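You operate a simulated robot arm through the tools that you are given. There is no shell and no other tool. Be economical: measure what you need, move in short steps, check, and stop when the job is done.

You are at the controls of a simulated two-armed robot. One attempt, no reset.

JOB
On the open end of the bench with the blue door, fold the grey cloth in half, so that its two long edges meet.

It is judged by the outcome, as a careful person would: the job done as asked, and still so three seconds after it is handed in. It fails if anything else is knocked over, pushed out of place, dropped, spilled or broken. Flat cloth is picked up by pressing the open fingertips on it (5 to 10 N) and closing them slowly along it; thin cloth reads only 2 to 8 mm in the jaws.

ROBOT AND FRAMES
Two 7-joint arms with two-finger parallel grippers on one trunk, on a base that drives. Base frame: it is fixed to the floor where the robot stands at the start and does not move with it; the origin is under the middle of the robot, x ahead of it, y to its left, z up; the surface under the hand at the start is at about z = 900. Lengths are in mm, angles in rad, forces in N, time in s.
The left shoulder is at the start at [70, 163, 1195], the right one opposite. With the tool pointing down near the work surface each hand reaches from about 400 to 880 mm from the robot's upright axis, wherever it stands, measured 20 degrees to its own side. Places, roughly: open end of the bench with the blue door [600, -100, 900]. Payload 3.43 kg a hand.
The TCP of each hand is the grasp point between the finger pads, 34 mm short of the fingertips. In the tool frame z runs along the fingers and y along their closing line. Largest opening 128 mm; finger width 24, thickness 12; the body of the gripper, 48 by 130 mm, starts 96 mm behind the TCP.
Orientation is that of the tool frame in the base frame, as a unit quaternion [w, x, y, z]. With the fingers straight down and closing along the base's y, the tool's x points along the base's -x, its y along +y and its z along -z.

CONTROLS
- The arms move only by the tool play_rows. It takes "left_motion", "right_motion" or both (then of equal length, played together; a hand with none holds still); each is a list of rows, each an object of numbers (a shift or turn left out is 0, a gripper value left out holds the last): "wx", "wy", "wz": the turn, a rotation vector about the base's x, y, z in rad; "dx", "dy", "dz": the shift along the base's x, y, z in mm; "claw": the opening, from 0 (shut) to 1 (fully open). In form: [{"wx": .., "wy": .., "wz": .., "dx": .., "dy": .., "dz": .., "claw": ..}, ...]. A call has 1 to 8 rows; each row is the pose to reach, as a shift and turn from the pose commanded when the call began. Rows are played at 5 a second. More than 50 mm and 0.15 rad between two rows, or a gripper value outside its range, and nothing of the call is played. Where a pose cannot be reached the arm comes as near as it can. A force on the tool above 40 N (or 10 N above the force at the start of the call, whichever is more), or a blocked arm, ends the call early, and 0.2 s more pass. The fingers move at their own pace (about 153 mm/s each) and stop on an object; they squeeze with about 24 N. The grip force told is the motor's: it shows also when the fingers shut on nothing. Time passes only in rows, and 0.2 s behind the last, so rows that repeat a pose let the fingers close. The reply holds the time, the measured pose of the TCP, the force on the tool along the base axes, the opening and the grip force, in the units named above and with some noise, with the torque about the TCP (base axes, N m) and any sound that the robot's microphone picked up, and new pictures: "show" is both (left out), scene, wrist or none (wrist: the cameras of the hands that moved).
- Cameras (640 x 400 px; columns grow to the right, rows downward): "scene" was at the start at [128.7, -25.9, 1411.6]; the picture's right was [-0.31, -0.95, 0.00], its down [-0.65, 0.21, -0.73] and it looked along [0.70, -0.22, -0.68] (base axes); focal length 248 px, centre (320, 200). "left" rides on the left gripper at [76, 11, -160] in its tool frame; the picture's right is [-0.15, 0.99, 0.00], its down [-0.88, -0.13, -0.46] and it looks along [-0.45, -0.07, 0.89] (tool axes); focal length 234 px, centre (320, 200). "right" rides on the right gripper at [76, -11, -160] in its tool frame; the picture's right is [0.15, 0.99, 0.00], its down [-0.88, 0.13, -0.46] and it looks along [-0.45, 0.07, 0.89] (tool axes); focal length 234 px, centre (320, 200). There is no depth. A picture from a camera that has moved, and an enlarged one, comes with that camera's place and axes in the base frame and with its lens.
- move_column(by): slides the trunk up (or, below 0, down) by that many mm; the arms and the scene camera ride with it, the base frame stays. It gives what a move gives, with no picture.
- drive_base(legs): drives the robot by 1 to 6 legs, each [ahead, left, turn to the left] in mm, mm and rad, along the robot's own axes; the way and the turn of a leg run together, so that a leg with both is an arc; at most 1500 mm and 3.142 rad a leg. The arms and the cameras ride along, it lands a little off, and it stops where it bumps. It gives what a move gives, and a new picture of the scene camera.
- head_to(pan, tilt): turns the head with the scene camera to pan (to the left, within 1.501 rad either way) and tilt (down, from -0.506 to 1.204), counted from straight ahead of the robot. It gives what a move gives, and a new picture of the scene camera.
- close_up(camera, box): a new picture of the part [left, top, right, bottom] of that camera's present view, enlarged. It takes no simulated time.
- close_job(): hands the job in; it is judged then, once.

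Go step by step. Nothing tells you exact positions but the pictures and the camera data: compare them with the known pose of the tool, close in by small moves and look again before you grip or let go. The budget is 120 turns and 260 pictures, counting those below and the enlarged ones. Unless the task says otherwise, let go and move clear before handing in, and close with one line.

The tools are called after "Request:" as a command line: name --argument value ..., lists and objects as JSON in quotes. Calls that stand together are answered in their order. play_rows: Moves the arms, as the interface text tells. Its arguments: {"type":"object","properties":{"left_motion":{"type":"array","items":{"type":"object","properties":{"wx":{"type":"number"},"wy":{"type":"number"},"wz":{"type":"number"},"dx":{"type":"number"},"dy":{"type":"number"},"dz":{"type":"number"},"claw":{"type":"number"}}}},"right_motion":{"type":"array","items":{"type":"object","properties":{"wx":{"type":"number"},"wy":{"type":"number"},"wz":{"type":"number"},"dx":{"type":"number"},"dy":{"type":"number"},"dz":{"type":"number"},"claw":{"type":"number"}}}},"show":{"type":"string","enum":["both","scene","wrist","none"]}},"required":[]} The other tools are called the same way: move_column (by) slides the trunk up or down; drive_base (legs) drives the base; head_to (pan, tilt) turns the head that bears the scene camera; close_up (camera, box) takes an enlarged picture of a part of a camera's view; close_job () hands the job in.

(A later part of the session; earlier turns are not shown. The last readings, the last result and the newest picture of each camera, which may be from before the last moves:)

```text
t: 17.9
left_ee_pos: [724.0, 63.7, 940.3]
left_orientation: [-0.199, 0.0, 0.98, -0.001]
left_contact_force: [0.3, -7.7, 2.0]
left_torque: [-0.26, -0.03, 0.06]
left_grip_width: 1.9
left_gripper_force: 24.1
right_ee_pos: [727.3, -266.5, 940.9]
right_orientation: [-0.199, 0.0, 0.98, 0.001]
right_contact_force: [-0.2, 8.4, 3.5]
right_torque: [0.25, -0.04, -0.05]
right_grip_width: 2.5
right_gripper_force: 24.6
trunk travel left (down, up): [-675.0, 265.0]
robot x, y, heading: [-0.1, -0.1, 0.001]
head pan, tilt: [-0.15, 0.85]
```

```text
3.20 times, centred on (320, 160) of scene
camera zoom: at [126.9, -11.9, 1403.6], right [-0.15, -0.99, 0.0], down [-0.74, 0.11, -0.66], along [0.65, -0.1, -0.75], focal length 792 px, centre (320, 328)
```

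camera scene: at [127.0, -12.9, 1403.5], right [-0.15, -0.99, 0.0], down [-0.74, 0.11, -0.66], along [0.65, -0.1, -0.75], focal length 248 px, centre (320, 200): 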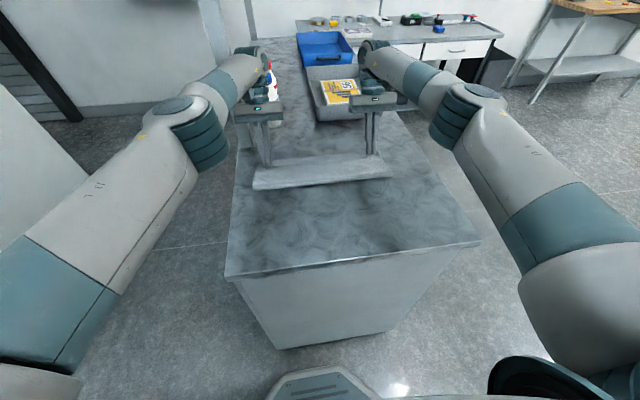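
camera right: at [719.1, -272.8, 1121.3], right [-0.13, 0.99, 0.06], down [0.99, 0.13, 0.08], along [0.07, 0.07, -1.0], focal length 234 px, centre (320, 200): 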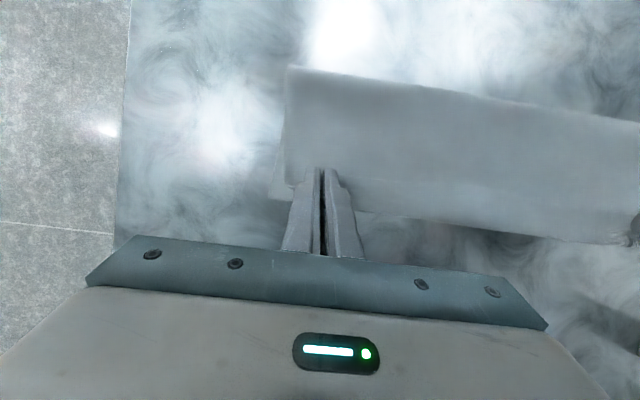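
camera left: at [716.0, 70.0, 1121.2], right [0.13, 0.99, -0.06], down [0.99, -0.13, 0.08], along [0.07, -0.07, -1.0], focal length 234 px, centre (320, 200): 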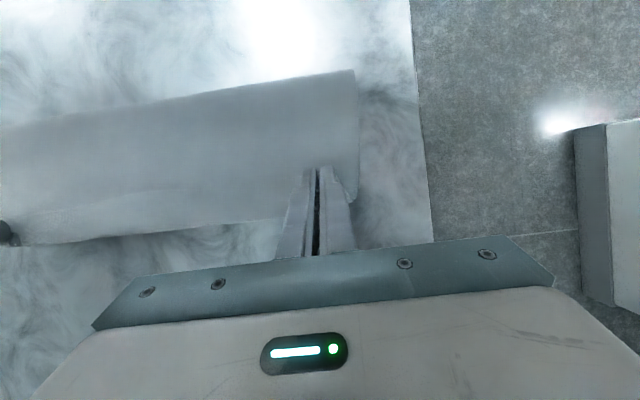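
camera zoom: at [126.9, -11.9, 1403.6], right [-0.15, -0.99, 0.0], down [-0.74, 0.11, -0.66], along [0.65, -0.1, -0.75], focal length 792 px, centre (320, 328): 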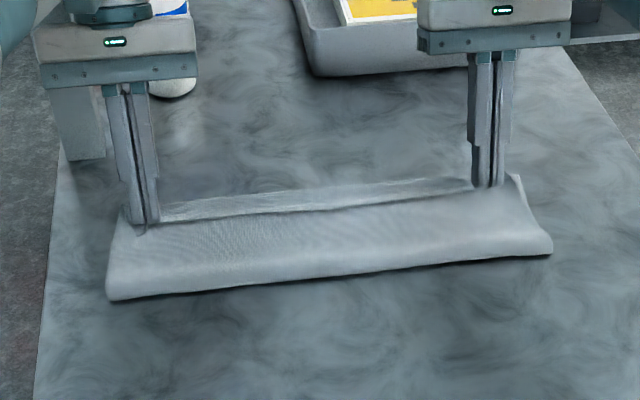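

The taut top edge still falls about 25 mm short of the far edge. I'll lift a little, reduce the tilt for reach, shift forward about 18 mm and lower again.

Request:
play_rows --left_motion '[{"dz": 8, "dy": -3, "wy": -0.05}, {"dz": 12, "dx": 5, "dy": -3, "wy": -0.13}, {"dz": 12, "dx": 12, "dy": -3, "wy": -0.2}, {"dz": 8, "dx": 12, "dy": -3, "wy": -0.2}, {"dz": 1, "dx": 12, "dy": -3, "wy": -0.2}, {"dz": 0, "dx": 12, "dy": -3, "wy": -0.2}]' --right_motion '[{"dz": 8, "dy": 3, "wy": -0.05}, {"dz": 12, "dx": 5, "dy": 3, "wy": -0.13}, {"dz": 12, "dx": 12, "dy": 3, "wy": -0.2}, {"dz": 8, "dx": 12, "dy": 3, "wy": -0.2}, {"dz": 1, "dx": 12, "dy": 3, "wy": -0.2}, {"dz": 0, "dx": 12, "dy": 3, "wy": -0.2}]' --show "wrist"

Request:
close_up --camera "scene" --box '[220, 100, 420, 220]'

```text
t: 19.3
left_ee_pos: [737.1, 61.1, 940.6]
left_orientation: [-0.101, 0.0, 0.995, -0.001]
left_contact_force: [0.1, -3.5, -0.4]
left_torque: [-0.08, 0.02, 0.0]
left_grip_width: 2.0
left_gripper_force: 23.8
right_ee_pos: [739.0, -263.7, 940.5]
right_orientation: [-0.099, 0.0, 0.995, 0.0]
right_contact_force: [0.1, 2.7, 0.9]
right_torque: [0.09, 0.0, -0.06]
right_grip_width: 2.3
right_gripper_force: 24.1
trunk travel left (down, up): [-675.0, 265.0]
robot x, y, heading: [2.5, -1.4, 0.004]
head pan, tilt: [-0.15, 0.85]
camera right: at [696.5, -274.7, 1112.2], right [-0.14, 0.99, 0.03], down [0.95, 0.13, 0.27], along [0.27, 0.07, -0.96], focal length 234 px, centre (320, 200)
camera left: at [693.6, 73.2, 1112.2], right [0.14, 0.99, -0.03], down [0.95, -0.13, 0.27], along [0.26, -0.07, -0.96], focal length 234 px, centre (320, 200)
```

right: 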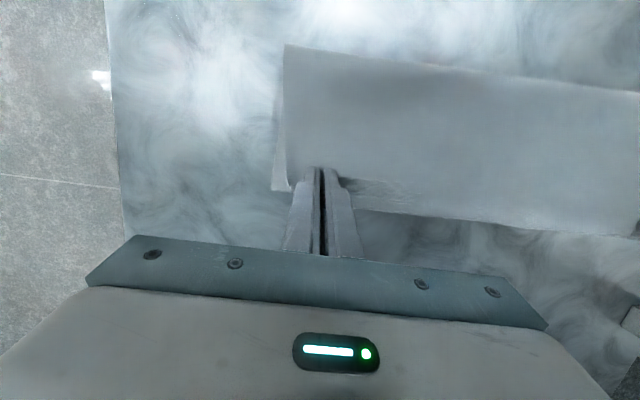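
left: 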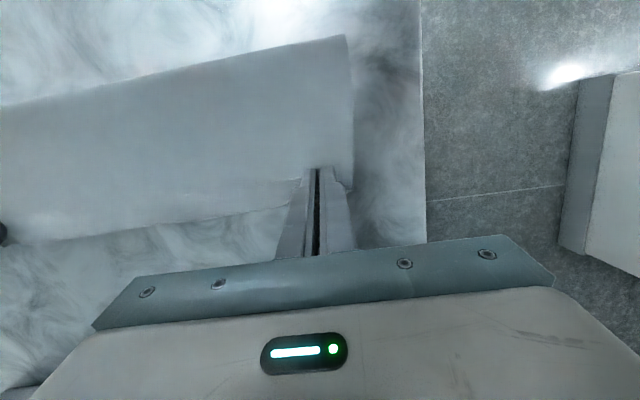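

```text
3.20 times, centred on (320, 160) of scene
camera zoom: at [127.0, -12.1, 1403.5], right [-0.15, -0.99, 0.0], down [-0.74, 0.11, -0.66], along [0.65, -0.1, -0.75], focal length 792 px, centre (320, 328)
```

zoom: 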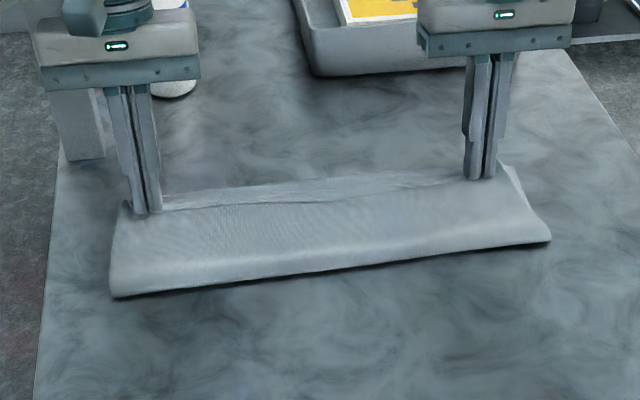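

Gap is smaller now; some of the hem is still tucked in the jaws. I'll release slowly, lift straight up and look.

Request:
play_rows --left_motion '[{"dz": -1, "claw": 0.05}, {"dz": -1, "claw": 0.12}, {"dz": -1, "claw": 0.2}, {"dz": -1, "claw": 0.26}, {"dz": 15}, {"dz": 40}, {"dz": 80}, {"dz": 120}]' --right_motion '[{"dz": -1, "claw": 0.05}, {"dz": -1, "claw": 0.12}, {"dz": -1, "claw": 0.2}, {"dz": -1, "claw": 0.26}, {"dz": 15}, {"dz": 40}, {"dz": 80}, {"dz": 120}]'

Request:
close_up --camera "scene" --box '[220, 100, 420, 220]'

```text
t: 21.1
left_ee_pos: [736.3, 59.9, 1061.5]
left_orientation: [-0.099, 0.0, 0.995, 0.0]
left_contact_force: [-0.5, -0.8, 0.0]
left_torque: [0.0, -0.04, -0.03]
left_grip_width: 33.0
left_gripper_force: 0.1
right_ee_pos: [738.2, -263.7, 1060.8]
right_orientation: [-0.099, -0.001, 0.995, 0.0]
right_contact_force: [-0.3, 0.5, 1.2]
right_torque: [0.0, -0.02, -0.02]
right_grip_width: 33.2
right_gripper_force: 0.1
trunk travel left (down, up): [-675.0, 265.0]
robot x, y, heading: [-2.9, -0.7, 0.002]
head pan, tilt: [-0.15, 0.85]
camera scene: at [125.2, -12.1, 1403.6], right [-0.15, -0.99, 0.0], down [-0.74, 0.11, -0.66], along [0.65, -0.1, -0.75], focal length 248 px, centre (320, 200)
camera right: at [693.7, -275.8, 1232.9], right [-0.14, 0.99, 0.03], down [0.95, 0.13, 0.27], along [0.27, 0.07, -0.96], focal length 234 px, centre (320, 200)
camera left: at [692.6, 71.6, 1233.7], right [0.14, 0.99, -0.03], down [0.95, -0.13, 0.27], along [0.27, -0.07, -0.96], focal length 234 px, centre (320, 200)
```

scene: 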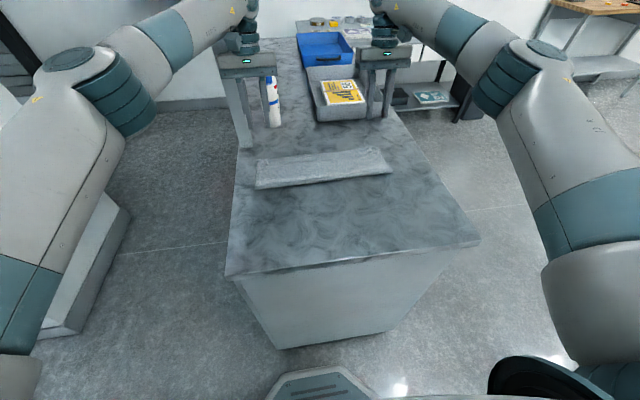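
right: 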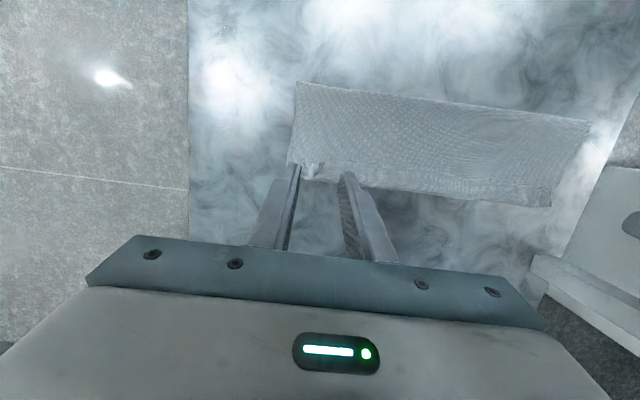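
left: 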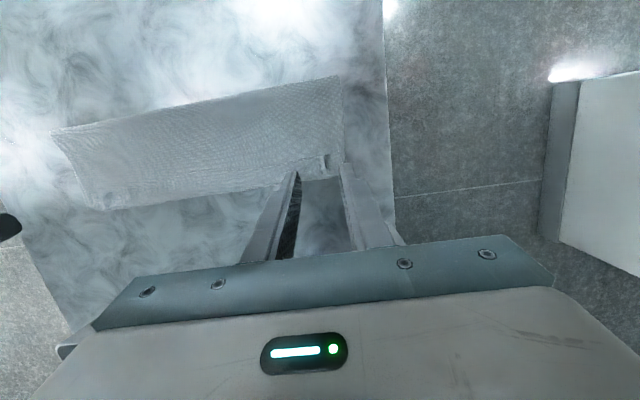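

```text
3.20 times, centred on (320, 160) of scene
camera zoom: at [125.2, -12.1, 1403.6], right [-0.15, -0.99, 0.0], down [-0.74, 0.11, -0.66], along [0.65, -0.1, -0.75], focal length 792 px, centre (320, 328)
```

zoom: 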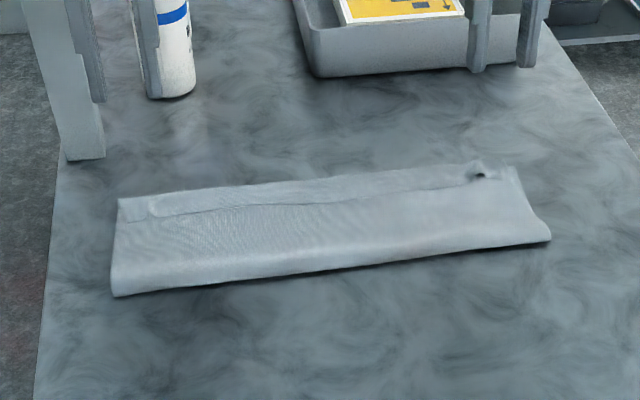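

The fold is laid down. I'll inspect the edge in detail.

Request:
close_up --camera "right" --box '[270, 60, 610, 230]'

Request:
close_up --camera "left" --box '[40, 60, 380, 230]'

Request:
close_up --camera "scene" --box '[245, 140, 405, 200]'

```text
1.88 times, centred on (440, 145) of right
camera zoom: at [693.7, -275.8, 1232.9], right [-0.14, 0.99, 0.03], down [0.95, 0.13, 0.27], along [0.27, 0.07, -0.96], focal length 441 px, centre (94, 304)
```

zoom: 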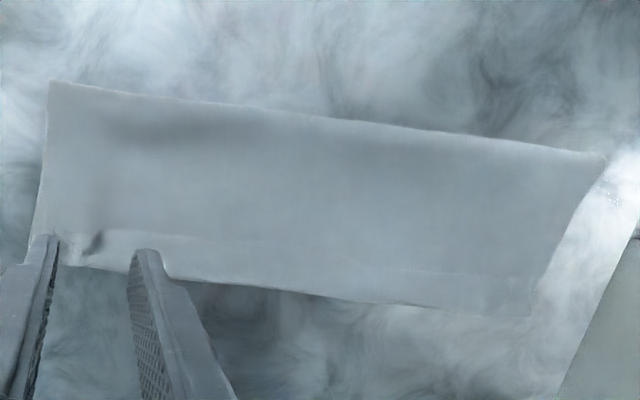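

```text
1.88 times, centred on (210, 145) of left
camera zoom: at [692.6, 71.6, 1233.7], right [0.14, 0.99, -0.03], down [0.95, -0.13, 0.27], along [0.27, -0.07, -0.96], focal length 441 px, centre (527, 304)
```

zoom: 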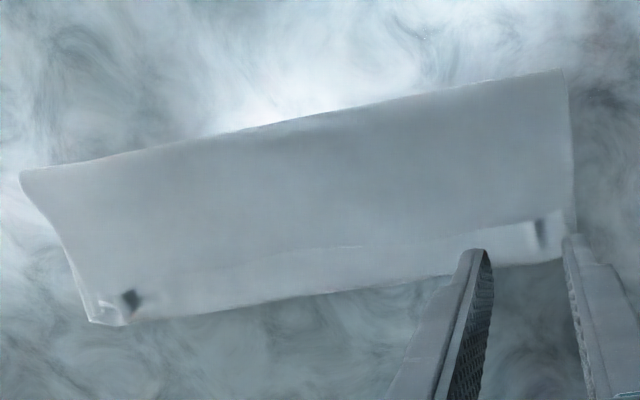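

```text
4.00 times, centred on (325, 170) of scene
camera zoom: at [125.2, -12.1, 1403.6], right [-0.15, -0.99, 0.0], down [-0.74, 0.11, -0.66], along [0.65, -0.1, -0.75], focal length 990 px, centre (300, 320)
```

zoom: 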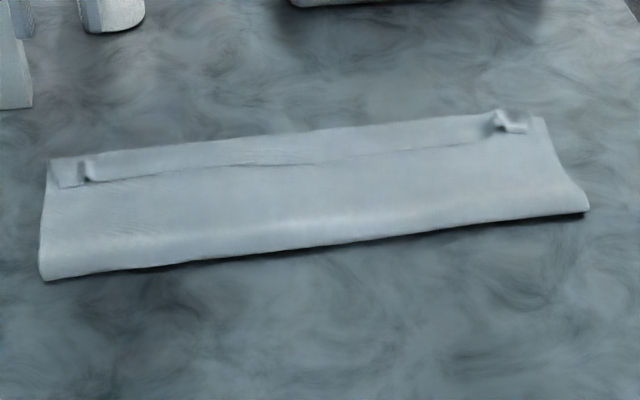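

I need to tell whether the strip along the edge is a turned-back hem or the lower layer showing. I'll shift the left hand aside for a clearer view of the left corner.

Request:
play_rows --left_motion '[{"dy": -30, "dz": -10}, {"dy": -60, "dz": -30}, {"dy": -85, "dz": -50}]' --show "wrist"

Request:
close_up --camera "left" --box '[340, 100, 540, 240]'

Request:
close_up --camera "scene" --box '[250, 145, 310, 195]'

```text
t: 21.9
left_ee_pos: [736.6, -25.1, 1010.3]
left_orientation: [-0.1, -0.001, 0.995, 0.0]
left_contact_force: [0.2, 0.1, 0.0]
left_torque: [0.02, 0.05, -0.02]
left_grip_width: 33.2
left_gripper_force: 0.1
right_ee_pos: [738.3, -265.1, 1059.9]
right_orientation: [-0.101, 0.0, 0.995, 0.001]
right_contact_force: [-0.2, -0.3, -0.1]
right_torque: [0.05, 0.03, 0.02]
right_grip_width: 33.2
right_gripper_force: 0.0
trunk travel left (down, up): [-675.0, 265.0]
robot x, y, heading: [-1.6, -2.0, 0.001]
head pan, tilt: [-0.15, 0.85]
camera left: at [694.8, -14.4, 1180.9], right [0.14, 0.99, -0.03], down [0.95, -0.13, 0.27], along [0.26, -0.07, -0.96], focal length 234 px, centre (320, 200)
```

left: 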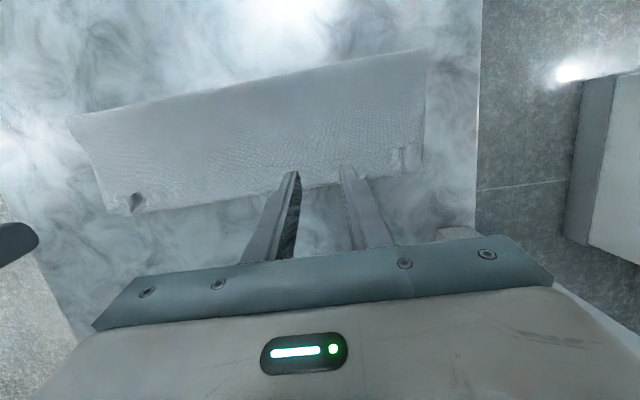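

```text
2.86 times, centred on (440, 170) of left
camera zoom: at [694.8, -14.4, 1180.9], right [0.14, 0.99, -0.03], down [0.95, -0.13, 0.27], along [0.26, -0.07, -0.96], focal length 669 px, centre (-23, 286)
```

zoom: 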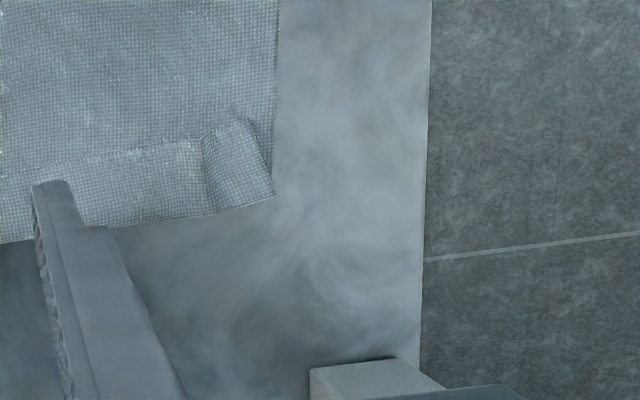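

```text
8.00 times, centred on (280, 170) of scene
camera zoom: at [127.9, -13.5, 1403.5], right [-0.15, -0.99, 0.0], down [-0.74, 0.11, -0.66], along [0.65, -0.1, -0.75], focal length 1981 px, centre (640, 440)
```

zoom: 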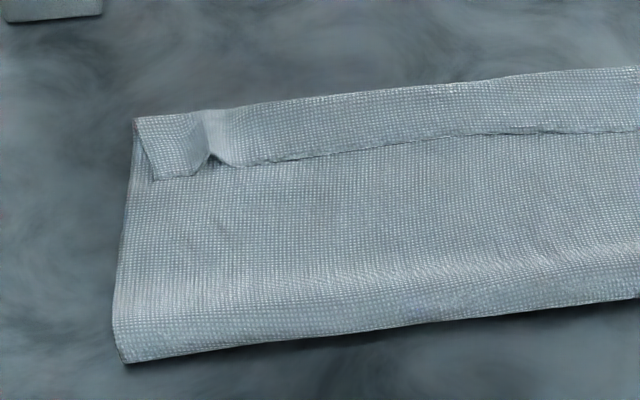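

Now it's clear: the top layer's hem (about 30 mm) is turned back on itself along the whole edge. I'll sweep it open from the near side with all four fingertips spread along the edge, first positioning above.

Request:
play_rows --left_motion '[{"dx": -10, "dy": 15, "wy": -0.1, "claw": 0.9}, {"dx": -25, "dy": 35, "wy": -0.2}, {"dx": -39, "dy": 50, "wy": -0.2}, {"dx": -39, "dy": 50, "dz": -25, "wy": -0.2}, {"dx": -39, "dy": 50, "dz": -50, "wy": -0.2}]' --right_motion '[{"dx": -10, "dy": 10, "dz": -20, "wy": -0.1, "claw": 0.9}, {"dx": -25, "dy": 25, "dz": -40, "wy": -0.2}, {"dx": -40, "dy": 37, "dz": -50, "wy": -0.2}, {"dx": -40, "dy": 37, "dz": -75, "wy": -0.2}, {"dx": -40, "dy": 37, "dz": -100, "wy": -0.2}]'

Request:
close_up --camera "scene" --box '[235, 120, 415, 210]'

```text
t: 23.1
left_ee_pos: [697.0, 25.2, 961.0]
left_orientation: [0.0, -0.001, 1.0, 0.001]
left_contact_force: [0.5, -0.3, -0.1]
left_torque: [0.05, -0.01, 0.0]
left_grip_width: 114.9
left_gripper_force: 0.0
right_ee_pos: [699.8, -226.1, 959.7]
right_orientation: [0.0, 0.0, 1.0, 0.0]
right_contact_force: [-0.9, -0.6, -0.5]
right_torque: [0.01, 0.05, 0.03]
right_grip_width: 115.3
right_gripper_force: 0.1
trunk travel left (down, up): [-675.0, 265.0]
robot x, y, heading: [2.3, -3.2, -0.003]
head pan, tilt: [-0.15, 0.85]
camera scene: at [127.7, -12.2, 1403.5], right [-0.15, -0.99, 0.0], down [-0.74, 0.11, -0.66], along [0.65, -0.1, -0.75], focal length 248 px, centre (320, 200)
camera right: at [623.5, -238.4, 1120.6], right [-0.15, 0.99, 0.0], down [0.88, 0.13, 0.46], along [0.45, 0.07, -0.89], focal length 234 px, centre (320, 200)
camera left: at [620.3, 37.2, 1120.5], right [0.15, 0.99, 0.0], down [0.88, -0.13, 0.46], along [0.45, -0.07, -0.89], focal length 234 px, centre (320, 200)
```

scene: 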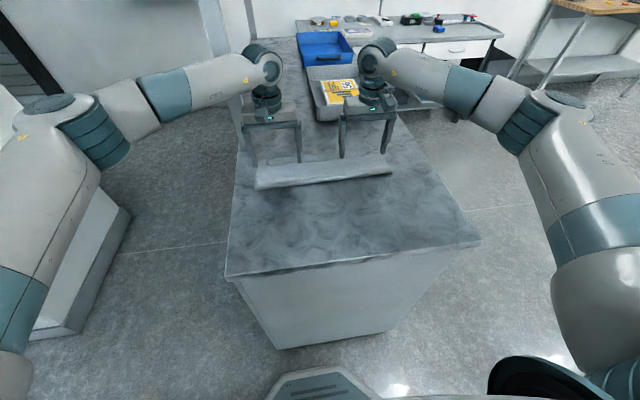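
right: 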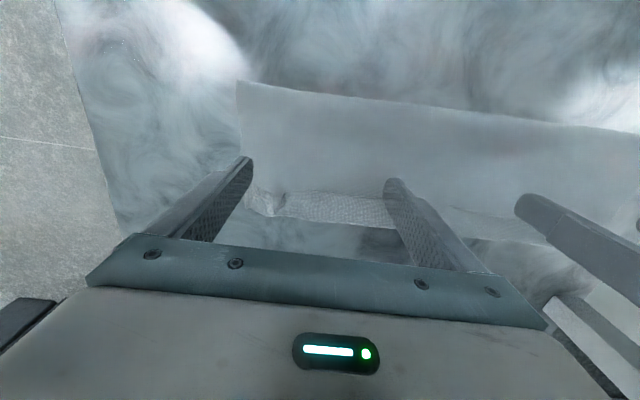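
left: 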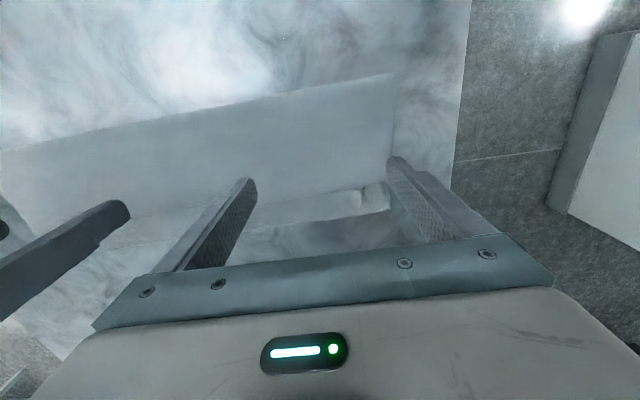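

```text
3.56 times, centred on (325, 165) of scene
camera zoom: at [127.7, -12.2, 1403.5], right [-0.15, -0.99, 0.0], down [-0.74, 0.11, -0.66], along [0.65, -0.1, -0.75], focal length 880 px, centre (302, 324)
```

zoom: 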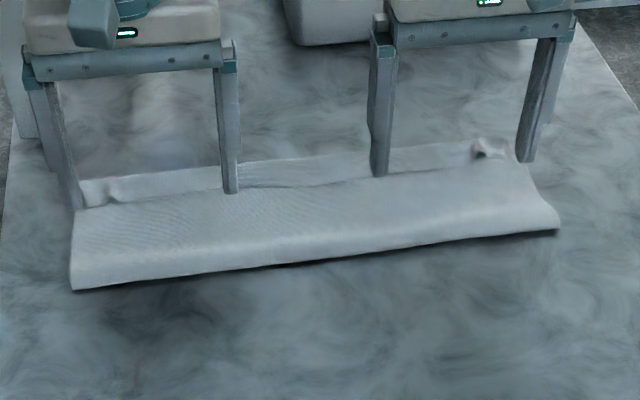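

The fingertips stand just on the near side of the hem edge (x≈722). I'll lower to a very light touch.

Request:
play_rows --left_motion '[{"dx": -2, "dz": -10}, {"dx": -2, "dz": -17}, {"dx": -2, "dz": -20}]' --right_motion '[{"dx": -4, "dz": -10}, {"dx": -4, "dz": -16}, {"dx": -4, "dz": -19}]' --show "none"

Request:
close_up --camera "scene" --box '[235, 120, 415, 210]'

```text
t: 23.9
left_ee_pos: [694.2, 25.2, 940.8]
left_orientation: [-0.001, 0.001, 1.0, 0.0]
left_contact_force: [-0.8, -0.3, 0.0]
left_torque: [0.07, -0.02, -0.02]
left_grip_width: 115.2
left_gripper_force: 0.1
right_ee_pos: [695.5, -226.9, 942.1]
right_orientation: [0.0, -0.001, 1.0, 0.0]
right_contact_force: [-0.1, -1.5, -0.1]
right_torque: [-0.02, -0.01, -0.01]
right_grip_width: 115.3
right_gripper_force: 0.1
trunk travel left (down, up): [-675.0, 265.0]
robot x, y, heading: [-0.3, -1.0, 0.002]
head pan, tilt: [-0.15, 0.85]
```

```text
3.56 times, centred on (325, 165) of scene
camera zoom: at [127.2, -12.3, 1403.5], right [-0.15, -0.99, 0.0], down [-0.74, 0.11, -0.66], along [0.65, -0.1, -0.75], focal length 880 px, centre (302, 324)
```

zoom: 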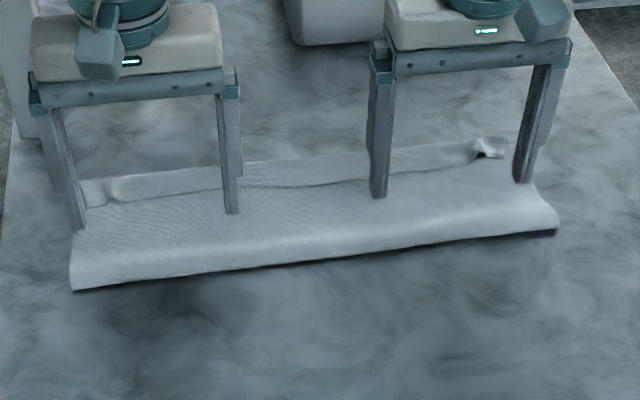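

Still no contact force. I'll drop 2 mm more and sweep forward 40 mm, then check.

Request:
play_rows --left_motion '[{"dz": -2}, {"dx": 8, "dz": -2}, {"dx": 16, "dz": -2}, {"dx": 24, "dz": -2}, {"dx": 32, "dz": -2}, {"dx": 40, "dz": -2}]' --right_motion '[{"dz": -3}, {"dx": 8, "dz": -3}, {"dx": 16, "dz": -3}, {"dx": 24, "dz": -3}, {"dx": 32, "dz": -3}, {"dx": 40, "dz": -3}]' --show "wrist"

Request:
close_up --camera "scene" --box '[235, 120, 415, 210]'

```text
t: 25.3
left_ee_pos: [735.6, 26.5, 938.1]
left_orientation: [0.0, 0.0, 1.0, 0.0]
left_contact_force: [0.4, -0.7, 0.3]
left_torque: [-0.02, -0.01, 0.0]
left_grip_width: 115.2
left_gripper_force: 0.0
right_ee_pos: [734.4, -228.2, 937.4]
right_orientation: [0.001, 0.0, 1.0, 0.0]
right_contact_force: [-0.4, -0.5, 0.6]
right_torque: [-0.02, 0.03, -0.03]
right_grip_width: 115.2
right_gripper_force: 0.0
trunk travel left (down, up): [-675.0, 265.0]
robot x, y, heading: [3.2, -1.7, -0.003]
head pan, tilt: [-0.15, 0.85]
camera right: at [658.6, -239.5, 1097.2], right [-0.15, 0.99, 0.0], down [0.88, 0.13, 0.46], along [0.45, 0.07, -0.89], focal length 234 px, centre (320, 200)
camera left: at [659.8, 37.7, 1097.2], right [0.15, 0.99, 0.0], down [0.88, -0.13, 0.46], along [0.45, -0.07, -0.89], focal length 234 px, centre (320, 200)
```

right: 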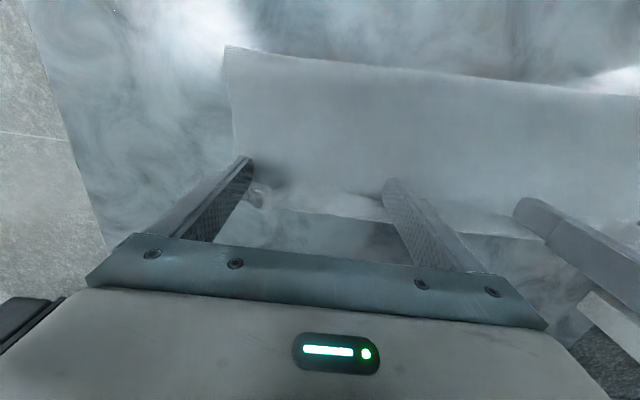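
left: 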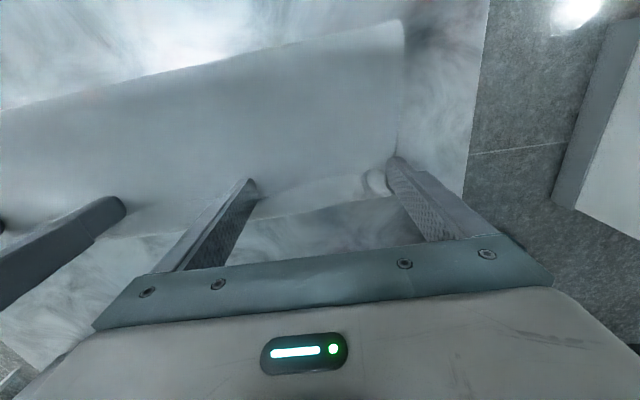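

```text
3.56 times, centred on (325, 165) of scene
camera zoom: at [127.6, -12.2, 1403.5], right [-0.15, -0.99, 0.0], down [-0.74, 0.11, -0.66], along [0.65, -0.1, -0.75], focal length 880 px, centre (302, 324)
```

zoom: 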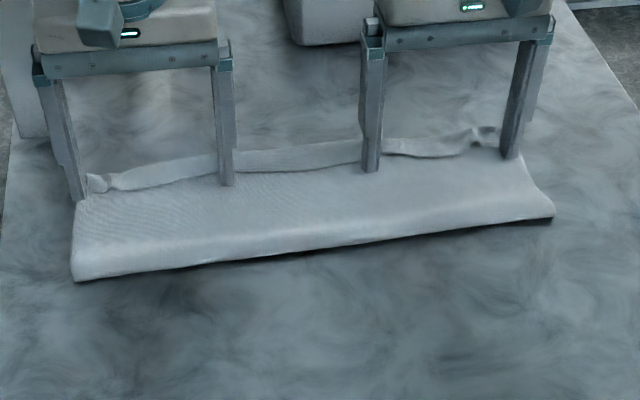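

The hem edge is standing up ahead of the fingers. I'll keep sweeping another 40 mm.

Request:
play_rows --left_motion '[{"dx": 8}, {"dx": 16}, {"dx": 24}, {"dx": 32}, {"dx": 40}, {"dx": 46}]' --right_motion '[{"dx": 8}, {"dx": 16}, {"dx": 24}, {"dx": 32}, {"dx": 40}, {"dx": 46}]' --show "wrist"

Request:
close_up --camera "scene" --box '[235, 120, 415, 210]'

```text
t: 26.7
left_ee_pos: [782.5, 26.8, 938.3]
left_orientation: [-0.001, 0.0, 1.0, 0.0]
left_contact_force: [0.1, -0.1, -0.2]
left_torque: [0.02, -0.01, 0.0]
left_grip_width: 115.1
left_gripper_force: 0.0
right_ee_pos: [782.1, -226.7, 937.7]
right_orientation: [0.0, 0.001, 1.0, 0.0]
right_contact_force: [-0.8, -0.1, 1.0]
right_torque: [-0.01, -0.05, -0.01]
right_grip_width: 115.1
right_gripper_force: 0.0
trunk travel left (down, up): [-675.0, 265.0]
robot x, y, heading: [-0.5, 0.9, 0.001]
head pan, tilt: [-0.15, 0.85]
camera right: at [705.6, -238.1, 1097.6], right [-0.15, 0.99, 0.0], down [0.88, 0.13, 0.46], along [0.45, 0.07, -0.89], focal length 234 px, centre (320, 200)
camera left: at [706.3, 37.9, 1098.0], right [0.15, 0.99, 0.0], down [0.88, -0.13, 0.46], along [0.45, -0.07, -0.89], focal length 234 px, centre (320, 200)
```

right: 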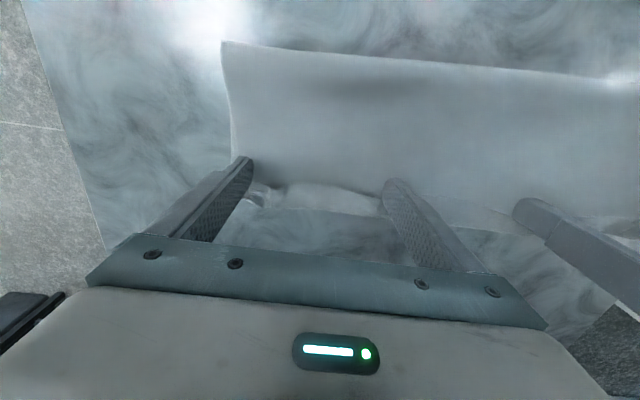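
left: 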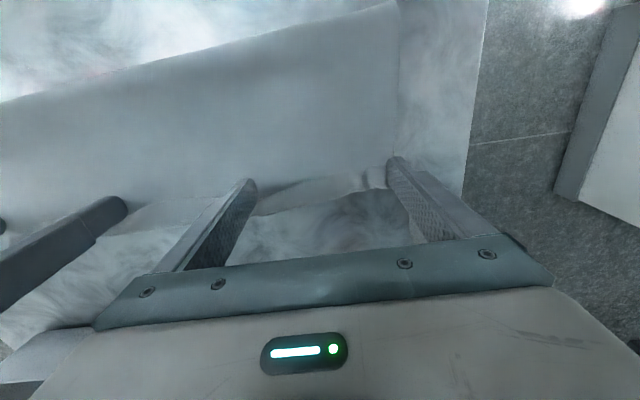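

```text
3.56 times, centred on (325, 165) of scene
camera zoom: at [127.5, -12.3, 1403.5], right [-0.15, -0.99, 0.0], down [-0.74, 0.11, -0.66], along [0.65, -0.1, -0.75], focal length 880 px, centre (302, 324)
```

zoom: 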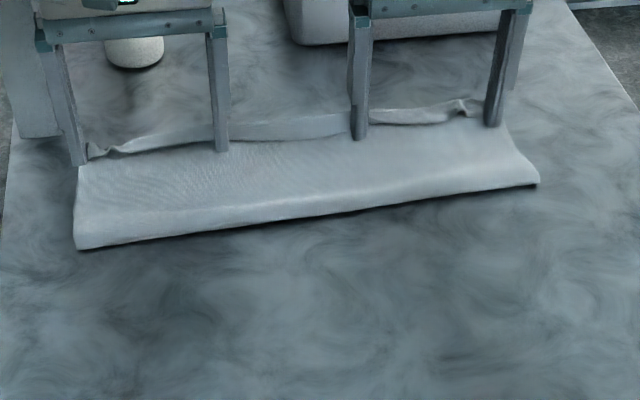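

The whole cloth slides instead of the hem opening, so sweeping won't work. I'll lift clear and look, planning to take the hem again, unfold and refold better.

Request:
play_rows --left_motion '[{"dx": -2, "dz": 20}, {"dx": -2, "dz": 50}, {"dx": -2, "dz": 80, "claw": 0.3}]' --right_motion '[{"dx": -2, "dz": 20}, {"dx": -2, "dz": 50}, {"dx": -2, "dz": 80, "claw": 0.3}]' --show "wrist"

Request:
close_up --camera "scene" --box '[235, 110, 415, 200]'

```text
t: 27.5
left_ee_pos: [778.1, 25.9, 1017.7]
left_orientation: [0.0, 0.0, 1.0, 0.0]
left_contact_force: [0.8, -0.2, 0.7]
left_torque: [0.02, -0.01, 0.0]
left_grip_width: 38.4
left_gripper_force: 0.1
right_ee_pos: [778.5, -225.7, 1015.9]
right_orientation: [0.0, 0.0, 1.0, 0.0]
right_contact_force: [-0.2, 0.2, 1.0]
right_torque: [-0.02, -0.03, -0.04]
right_grip_width: 38.4
right_gripper_force: 0.0
trunk travel left (down, up): [-675.0, 265.0]
robot x, y, heading: [-1.0, -2.7, -0.003]
head pan, tilt: [-0.15, 0.85]
camera right: at [702.8, -237.3, 1177.2], right [-0.15, 0.99, 0.0], down [0.88, 0.13, 0.46], along [0.45, 0.07, -0.89], focal length 234 px, centre (320, 200)
camera left: at [702.0, 37.4, 1177.2], right [0.15, 0.99, 0.0], down [0.88, -0.13, 0.46], along [0.45, -0.07, -0.89], focal length 234 px, centre (320, 200)
```

right: 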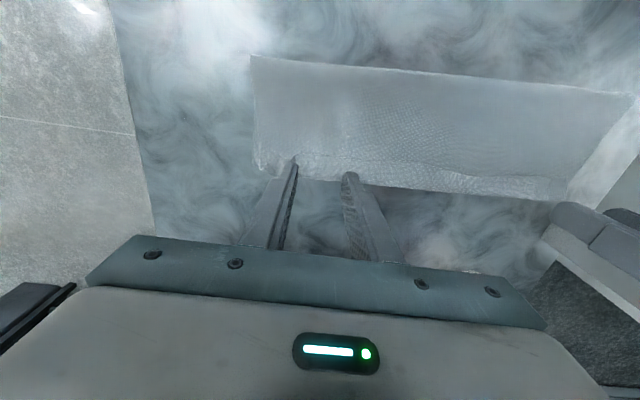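
left: 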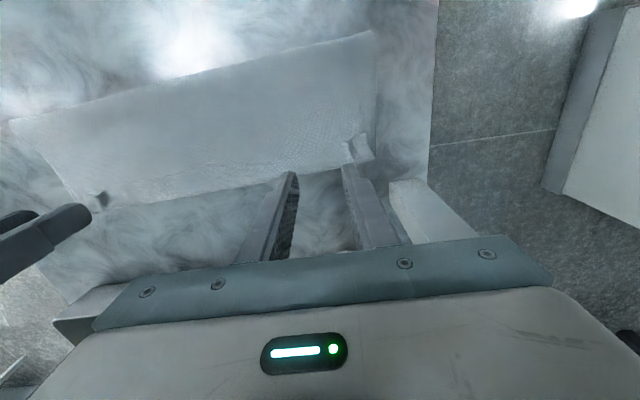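

```text
3.56 times, centred on (325, 155) of scene
camera zoom: at [126.0, -11.9, 1403.5], right [-0.15, -0.99, 0.0], down [-0.74, 0.11, -0.66], along [0.65, -0.1, -0.75], focal length 880 px, centre (302, 360)
```

zoom: 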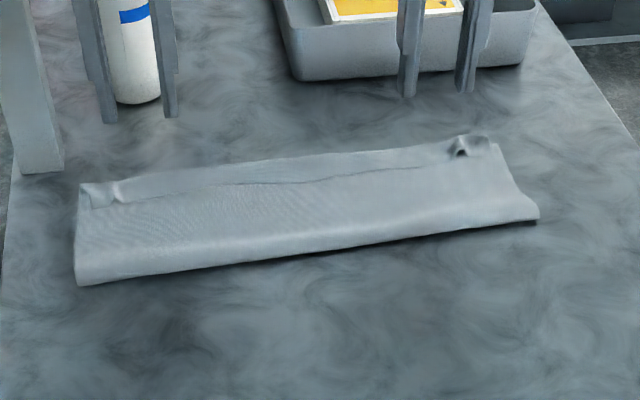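

The hem sprang back; it spans x≈768–800. I'll try pinching just that hem layer, pressing lightly on it.

Request:
play_rows --left_motion '[{"dx": 1, "dy": 8, "dz": -30}, {"dx": 2, "dy": 14, "dz": -60}, {"dx": 2, "dy": 14, "dz": -75}, {"dx": 2, "dy": 14, "dz": -78}]' --right_motion '[{"dx": 1, "dy": -8, "dz": -30}, {"dx": 2, "dy": -14, "dz": -60}, {"dx": 2, "dy": -14, "dz": -73}, {"dx": 2, "dy": -14, "dz": -76}]' --show "wrist"

```text
t: 28.5
left_ee_pos: [781.6, 39.2, 939.9]
left_orientation: [0.0, 0.0, 1.0, -0.001]
left_contact_force: [0.5, 0.3, 0.0]
left_torque: [-0.03, -0.01, 0.02]
left_grip_width: 38.5
left_gripper_force: 0.1
right_ee_pos: [780.6, -242.1, 942.1]
right_orientation: [0.0, 0.0, 1.0, 0.0]
right_contact_force: [0.0, -0.6, 0.5]
right_torque: [0.01, 0.01, -0.02]
right_grip_width: 38.4
right_gripper_force: 0.0
trunk travel left (down, up): [-675.0, 265.0]
robot x, y, heading: [-1.9, -0.9, 0.006]
head pan, tilt: [-0.15, 0.85]
camera right: at [704.7, -252.8, 1102.6], right [-0.15, 0.99, 0.0], down [0.88, 0.13, 0.46], along [0.45, 0.07, -0.89], focal length 234 px, centre (320, 200)
camera left: at [705.5, 51.1, 1099.5], right [0.15, 0.99, 0.0], down [0.88, -0.13, 0.46], along [0.45, -0.07, -0.89], focal length 234 px, centre (320, 200)
```

right: 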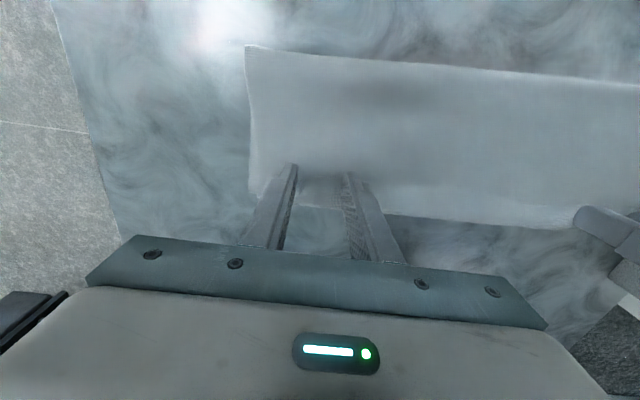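
left: 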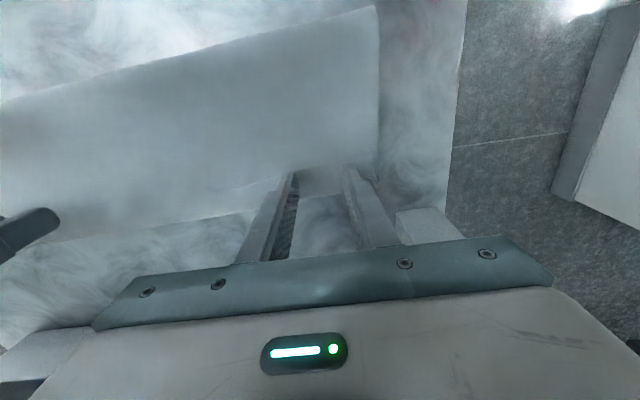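

Fingers sit inside the hem strip. I'll lower to 5–8 N contact.

Request:
play_rows --left_motion '[{"dz": -1.5}, {"dz": -2.5}]' --right_motion '[{"dz": -2.5}, {"dz": -4}]' --show "none"

```text
t: 29.1
left_ee_pos: [781.7, 41.1, 937.0]
left_orientation: [0.0, 0.0, 1.0, 0.001]
left_contact_force: [-0.9, 0.1, 1.2]
left_torque: [0.0, 0.02, 0.0]
left_grip_width: 38.5
left_gripper_force: 0.1
right_ee_pos: [780.3, -241.1, 937.8]
right_orientation: [0.0, 0.0, 1.0, 0.0]
right_contact_force: [0.3, 1.2, 0.5]
right_torque: [-0.01, 0.04, -0.03]
right_grip_width: 38.3
right_gripper_force: 0.1
trunk travel left (down, up): [-675.0, 265.0]
robot x, y, heading: [-2.7, 0.6, -0.003]
head pan, tilt: [-0.15, 0.85]
```

Request:
play_rows --left_motion '[{"dz": -0.7}, {"dz": -0.7, "claw": 0.26}, {"dz": -0.7, "claw": 0.22}, {"dz": -0.7, "claw": 0.18}, {"dz": -0.7, "claw": 0.14}, {"dz": -0.7, "claw": 0.1}, {"dz": -0.7, "claw": 0.05}, {"dz": -0.7, "claw": 0}]' --right_motion '[{"dz": -1}, {"dz": -1, "claw": 0.26}, {"dz": -1, "claw": 0.22}, {"dz": -1, "claw": 0.18}, {"dz": -1, "claw": 0.14}, {"dz": -1, "claw": 0.1}, {"dz": -1, "claw": 0.05}, {"dz": -1, "claw": 0}]' --show "none"

Request:
play_rows --left_motion '[{"dy": -3, "dz": 8}, {"dy": -5, "dz": 20}, {"dy": -5, "dz": 35}]' --right_motion '[{"dy": 3, "dz": 8}, {"dy": 5, "dz": 20}, {"dy": 5, "dz": 35}]' --show "wrist"

Request:
close_up --camera "scene" --box '[235, 110, 415, 200]'

```text
t: 30.9
left_ee_pos: [780.8, 40.9, 937.1]
left_orientation: [0.0, 0.0, 1.0, -0.001]
left_contact_force: [0.3, -2.8, 2.9]
left_torque: [-0.07, 0.0, 0.0]
left_grip_width: 7.1
left_gripper_force: 23.8
right_ee_pos: [781.6, -239.5, 939.8]
right_orientation: [0.002, 0.0, 1.0, 0.001]
right_contact_force: [0.3, 2.7, 9.0]
right_torque: [0.16, -0.1, 0.03]
right_grip_width: 2.4
right_gripper_force: 23.2
trunk travel left (down, up): [-675.0, 265.0]
robot x, y, heading: [-2.7, 0.7, -0.002]
head pan, tilt: [-0.15, 0.85]
```

```text
t: 31.7
left_ee_pos: [782.1, 35.5, 971.9]
left_orientation: [0.0, -0.001, 1.0, 0.0]
left_contact_force: [-0.6, -0.1, -0.5]
left_torque: [0.03, 0.0, -0.04]
left_grip_width: 6.8
left_gripper_force: 24.1
right_ee_pos: [780.6, -236.4, 972.4]
right_orientation: [0.0, 0.0, 1.0, 0.0]
right_contact_force: [-0.3, -0.3, -0.8]
right_torque: [-0.03, -0.01, 0.0]
right_grip_width: 1.8
right_gripper_force: 23.7
trunk travel left (down, up): [-675.0, 265.0]
robot x, y, heading: [1.4, 0.3, -0.004]
head pan, tilt: [-0.15, 0.85]
camera right: at [704.0, -247.4, 1131.7], right [-0.15, 0.99, 0.0], down [0.88, 0.13, 0.46], along [0.45, 0.07, -0.89], focal length 234 px, centre (320, 200)
camera left: at [705.6, 47.2, 1131.9], right [0.15, 0.99, 0.0], down [0.88, -0.13, 0.46], along [0.45, -0.07, -0.89], focal length 234 px, centre (320, 200)
```

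right: 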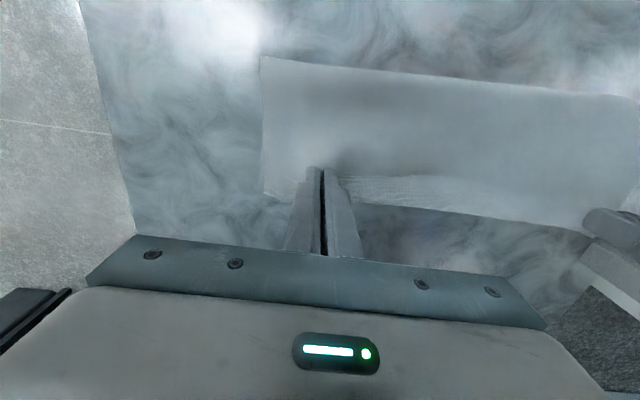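
left: 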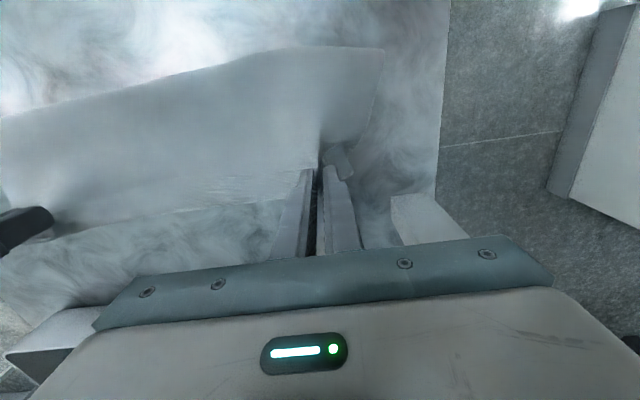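

```text
3.56 times, centred on (325, 155) of scene
camera zoom: at [126.7, -12.0, 1403.5], right [-0.15, -0.99, 0.0], down [-0.74, 0.11, -0.66], along [0.65, -0.1, -0.75], focal length 880 px, centre (302, 360)
```

zoom: 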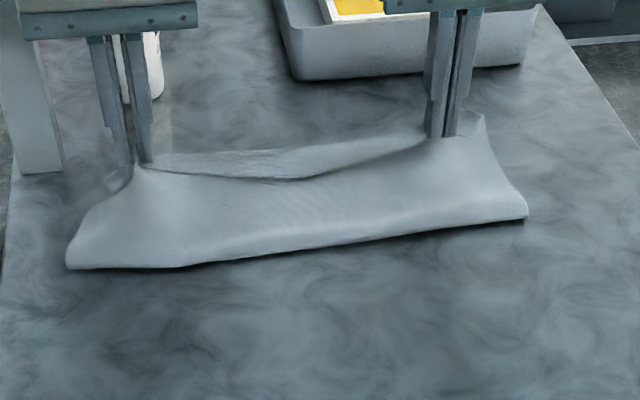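

The right hand has just the hem, but the left reads 6.8 mm, so it caught several layers. I'll lower both, release the left only, and look again.

Request:
play_rows --left_motion '[{"dy": 2, "dz": -20}, {"dy": 5, "dz": -34.5}, {"dy": 5, "dz": -34.5, "claw": 0.12}, {"dy": 5, "dz": -34.5, "claw": 0.3}, {"dy": 5, "dz": -34.5}, {"dy": 5, "dz": 0}, {"dy": 5, "dz": 30}]' --right_motion '[{"dz": 0}, {"dz": -10}, {"dz": -10}, {"dz": -10}, {"dz": -10}, {"dz": -10}, {"dz": -10}]' --show "wrist"

Request:
close_up --camera "scene" --box '[235, 110, 415, 200]'

```text
t: 33.3
left_ee_pos: [780.8, 40.6, 1002.5]
left_orientation: [0.0, 0.001, 1.0, 0.0]
left_contact_force: [0.4, 0.0, -0.5]
left_torque: [0.01, -0.01, 0.03]
left_grip_width: 38.4
left_gripper_force: 0.1
right_ee_pos: [780.8, -236.0, 962.3]
right_orientation: [0.001, 0.0, 1.0, 0.0]
right_contact_force: [0.4, -0.2, 0.0]
right_torque: [-0.02, -0.03, 0.0]
right_grip_width: 1.9
right_gripper_force: 24.0
trunk travel left (down, up): [-675.0, 265.0]
robot x, y, heading: [-0.1, 0.5, 0.001]
head pan, tilt: [-0.15, 0.85]
camera right: at [704.2, -247.0, 1121.8], right [-0.15, 0.99, 0.0], down [0.88, 0.13, 0.46], along [0.45, 0.07, -0.89], focal length 234 px, centre (320, 200)
camera left: at [704.4, 51.1, 1161.9], right [0.15, 0.99, 0.0], down [0.88, -0.13, 0.46], along [0.45, -0.07, -0.89], focal length 234 px, centre (320, 200)
```

right: 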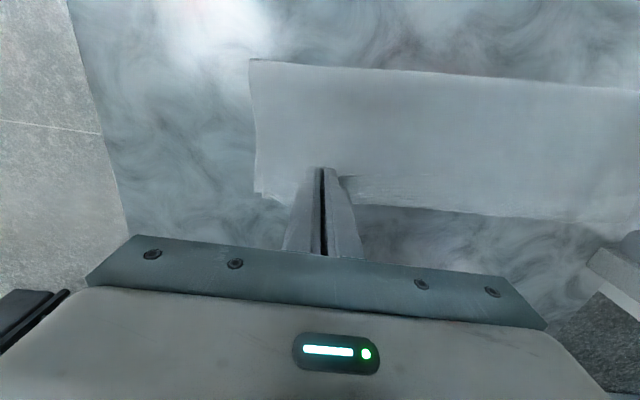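
left: 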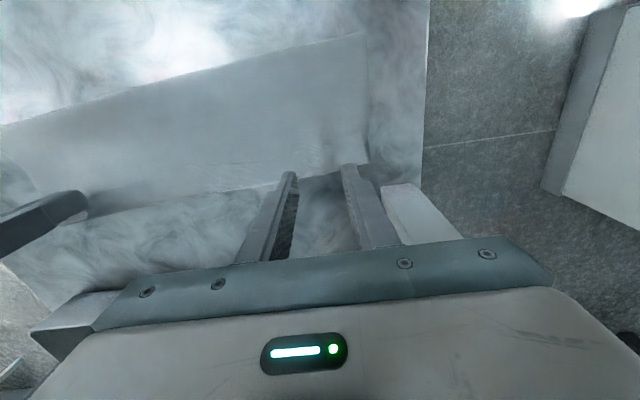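

```text
3.56 times, centred on (325, 155) of scene
camera zoom: at [126.8, -12.3, 1403.5], right [-0.15, -0.99, 0.0], down [-0.74, 0.11, -0.66], along [0.65, -0.1, -0.75], focal length 880 px, centre (302, 360)
```

zoom: 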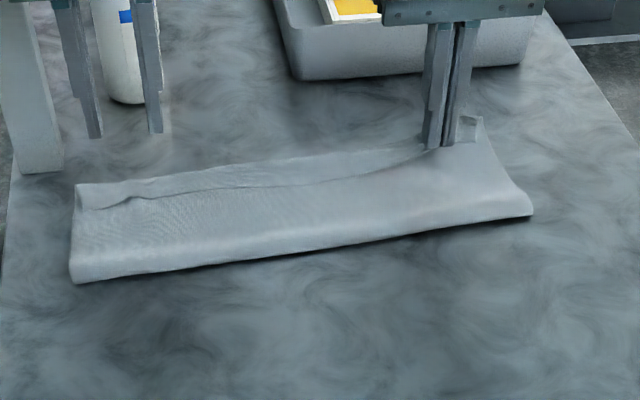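

The left end settled back cleanly. I'll unfold with the right hand alone first, carrying its hem up and back toward the robot.

Request:
play_rows --right_motion '[{"dx": -5, "dz": 35}, {"dx": -20, "dz": 65}, {"dx": -45, "dz": 85}, {"dx": -75, "dz": 95}, {"dx": -108, "dz": 95}, {"dx": -140, "dz": 85}, {"dx": -170, "dz": 65}, {"dx": -195, "dz": 40}]' --left_motion '[{"dz": 20}, {"dz": 40}, {"dz": 60}, {"dz": 80}, {"dz": 80}, {"dz": 80}, {"dz": 80}, {"dz": 80}]'

```text
t: 35.1
left_ee_pos: [780.7, 39.1, 1082.1]
left_orientation: [0.0, 0.0, 1.0, -0.001]
left_contact_force: [0.8, -0.1, 0.0]
left_torque: [0.03, 0.01, 0.02]
left_grip_width: 38.5
left_gripper_force: 0.1
right_ee_pos: [583.8, -237.4, 1003.4]
right_orientation: [0.0, 0.001, 1.0, 0.001]
right_contact_force: [-0.7, -0.8, 1.2]
right_torque: [0.01, 0.01, -0.02]
right_grip_width: 1.8
right_gripper_force: 23.8
trunk travel left (down, up): [-675.0, 265.0]
robot x, y, heading: [-1.4, -0.1, -0.002]
head pan, tilt: [-0.15, 0.85]
camera scene: at [126.8, -12.9, 1403.6], right [-0.15, -0.99, 0.0], down [-0.74, 0.11, -0.66], along [0.65, -0.1, -0.75], focal length 248 px, centre (320, 200)
camera right: at [508.5, -248.7, 1162.3], right [-0.15, 0.99, 0.0], down [0.88, 0.13, 0.46], along [0.45, 0.07, -0.89], focal length 234 px, centre (320, 200)
camera left: at [704.6, 49.7, 1242.0], right [0.15, 0.99, 0.0], down [0.88, -0.13, 0.46], along [0.45, -0.07, -0.89], focal length 234 px, centre (320, 200)
```

scene: 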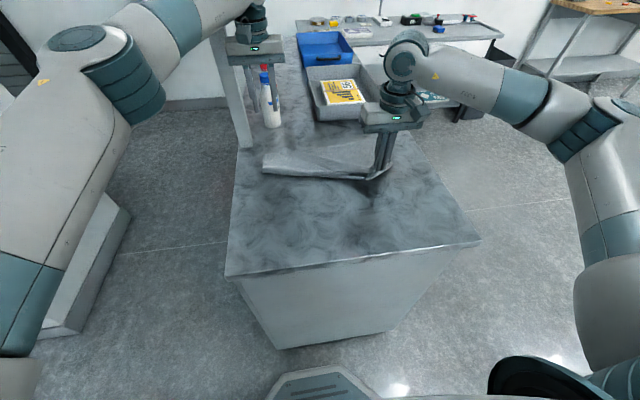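
right: 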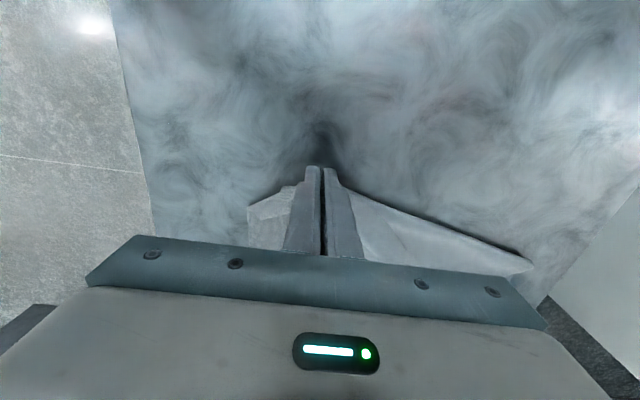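
left: 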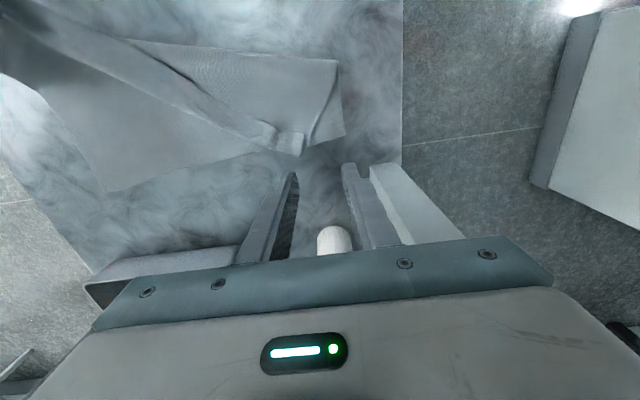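

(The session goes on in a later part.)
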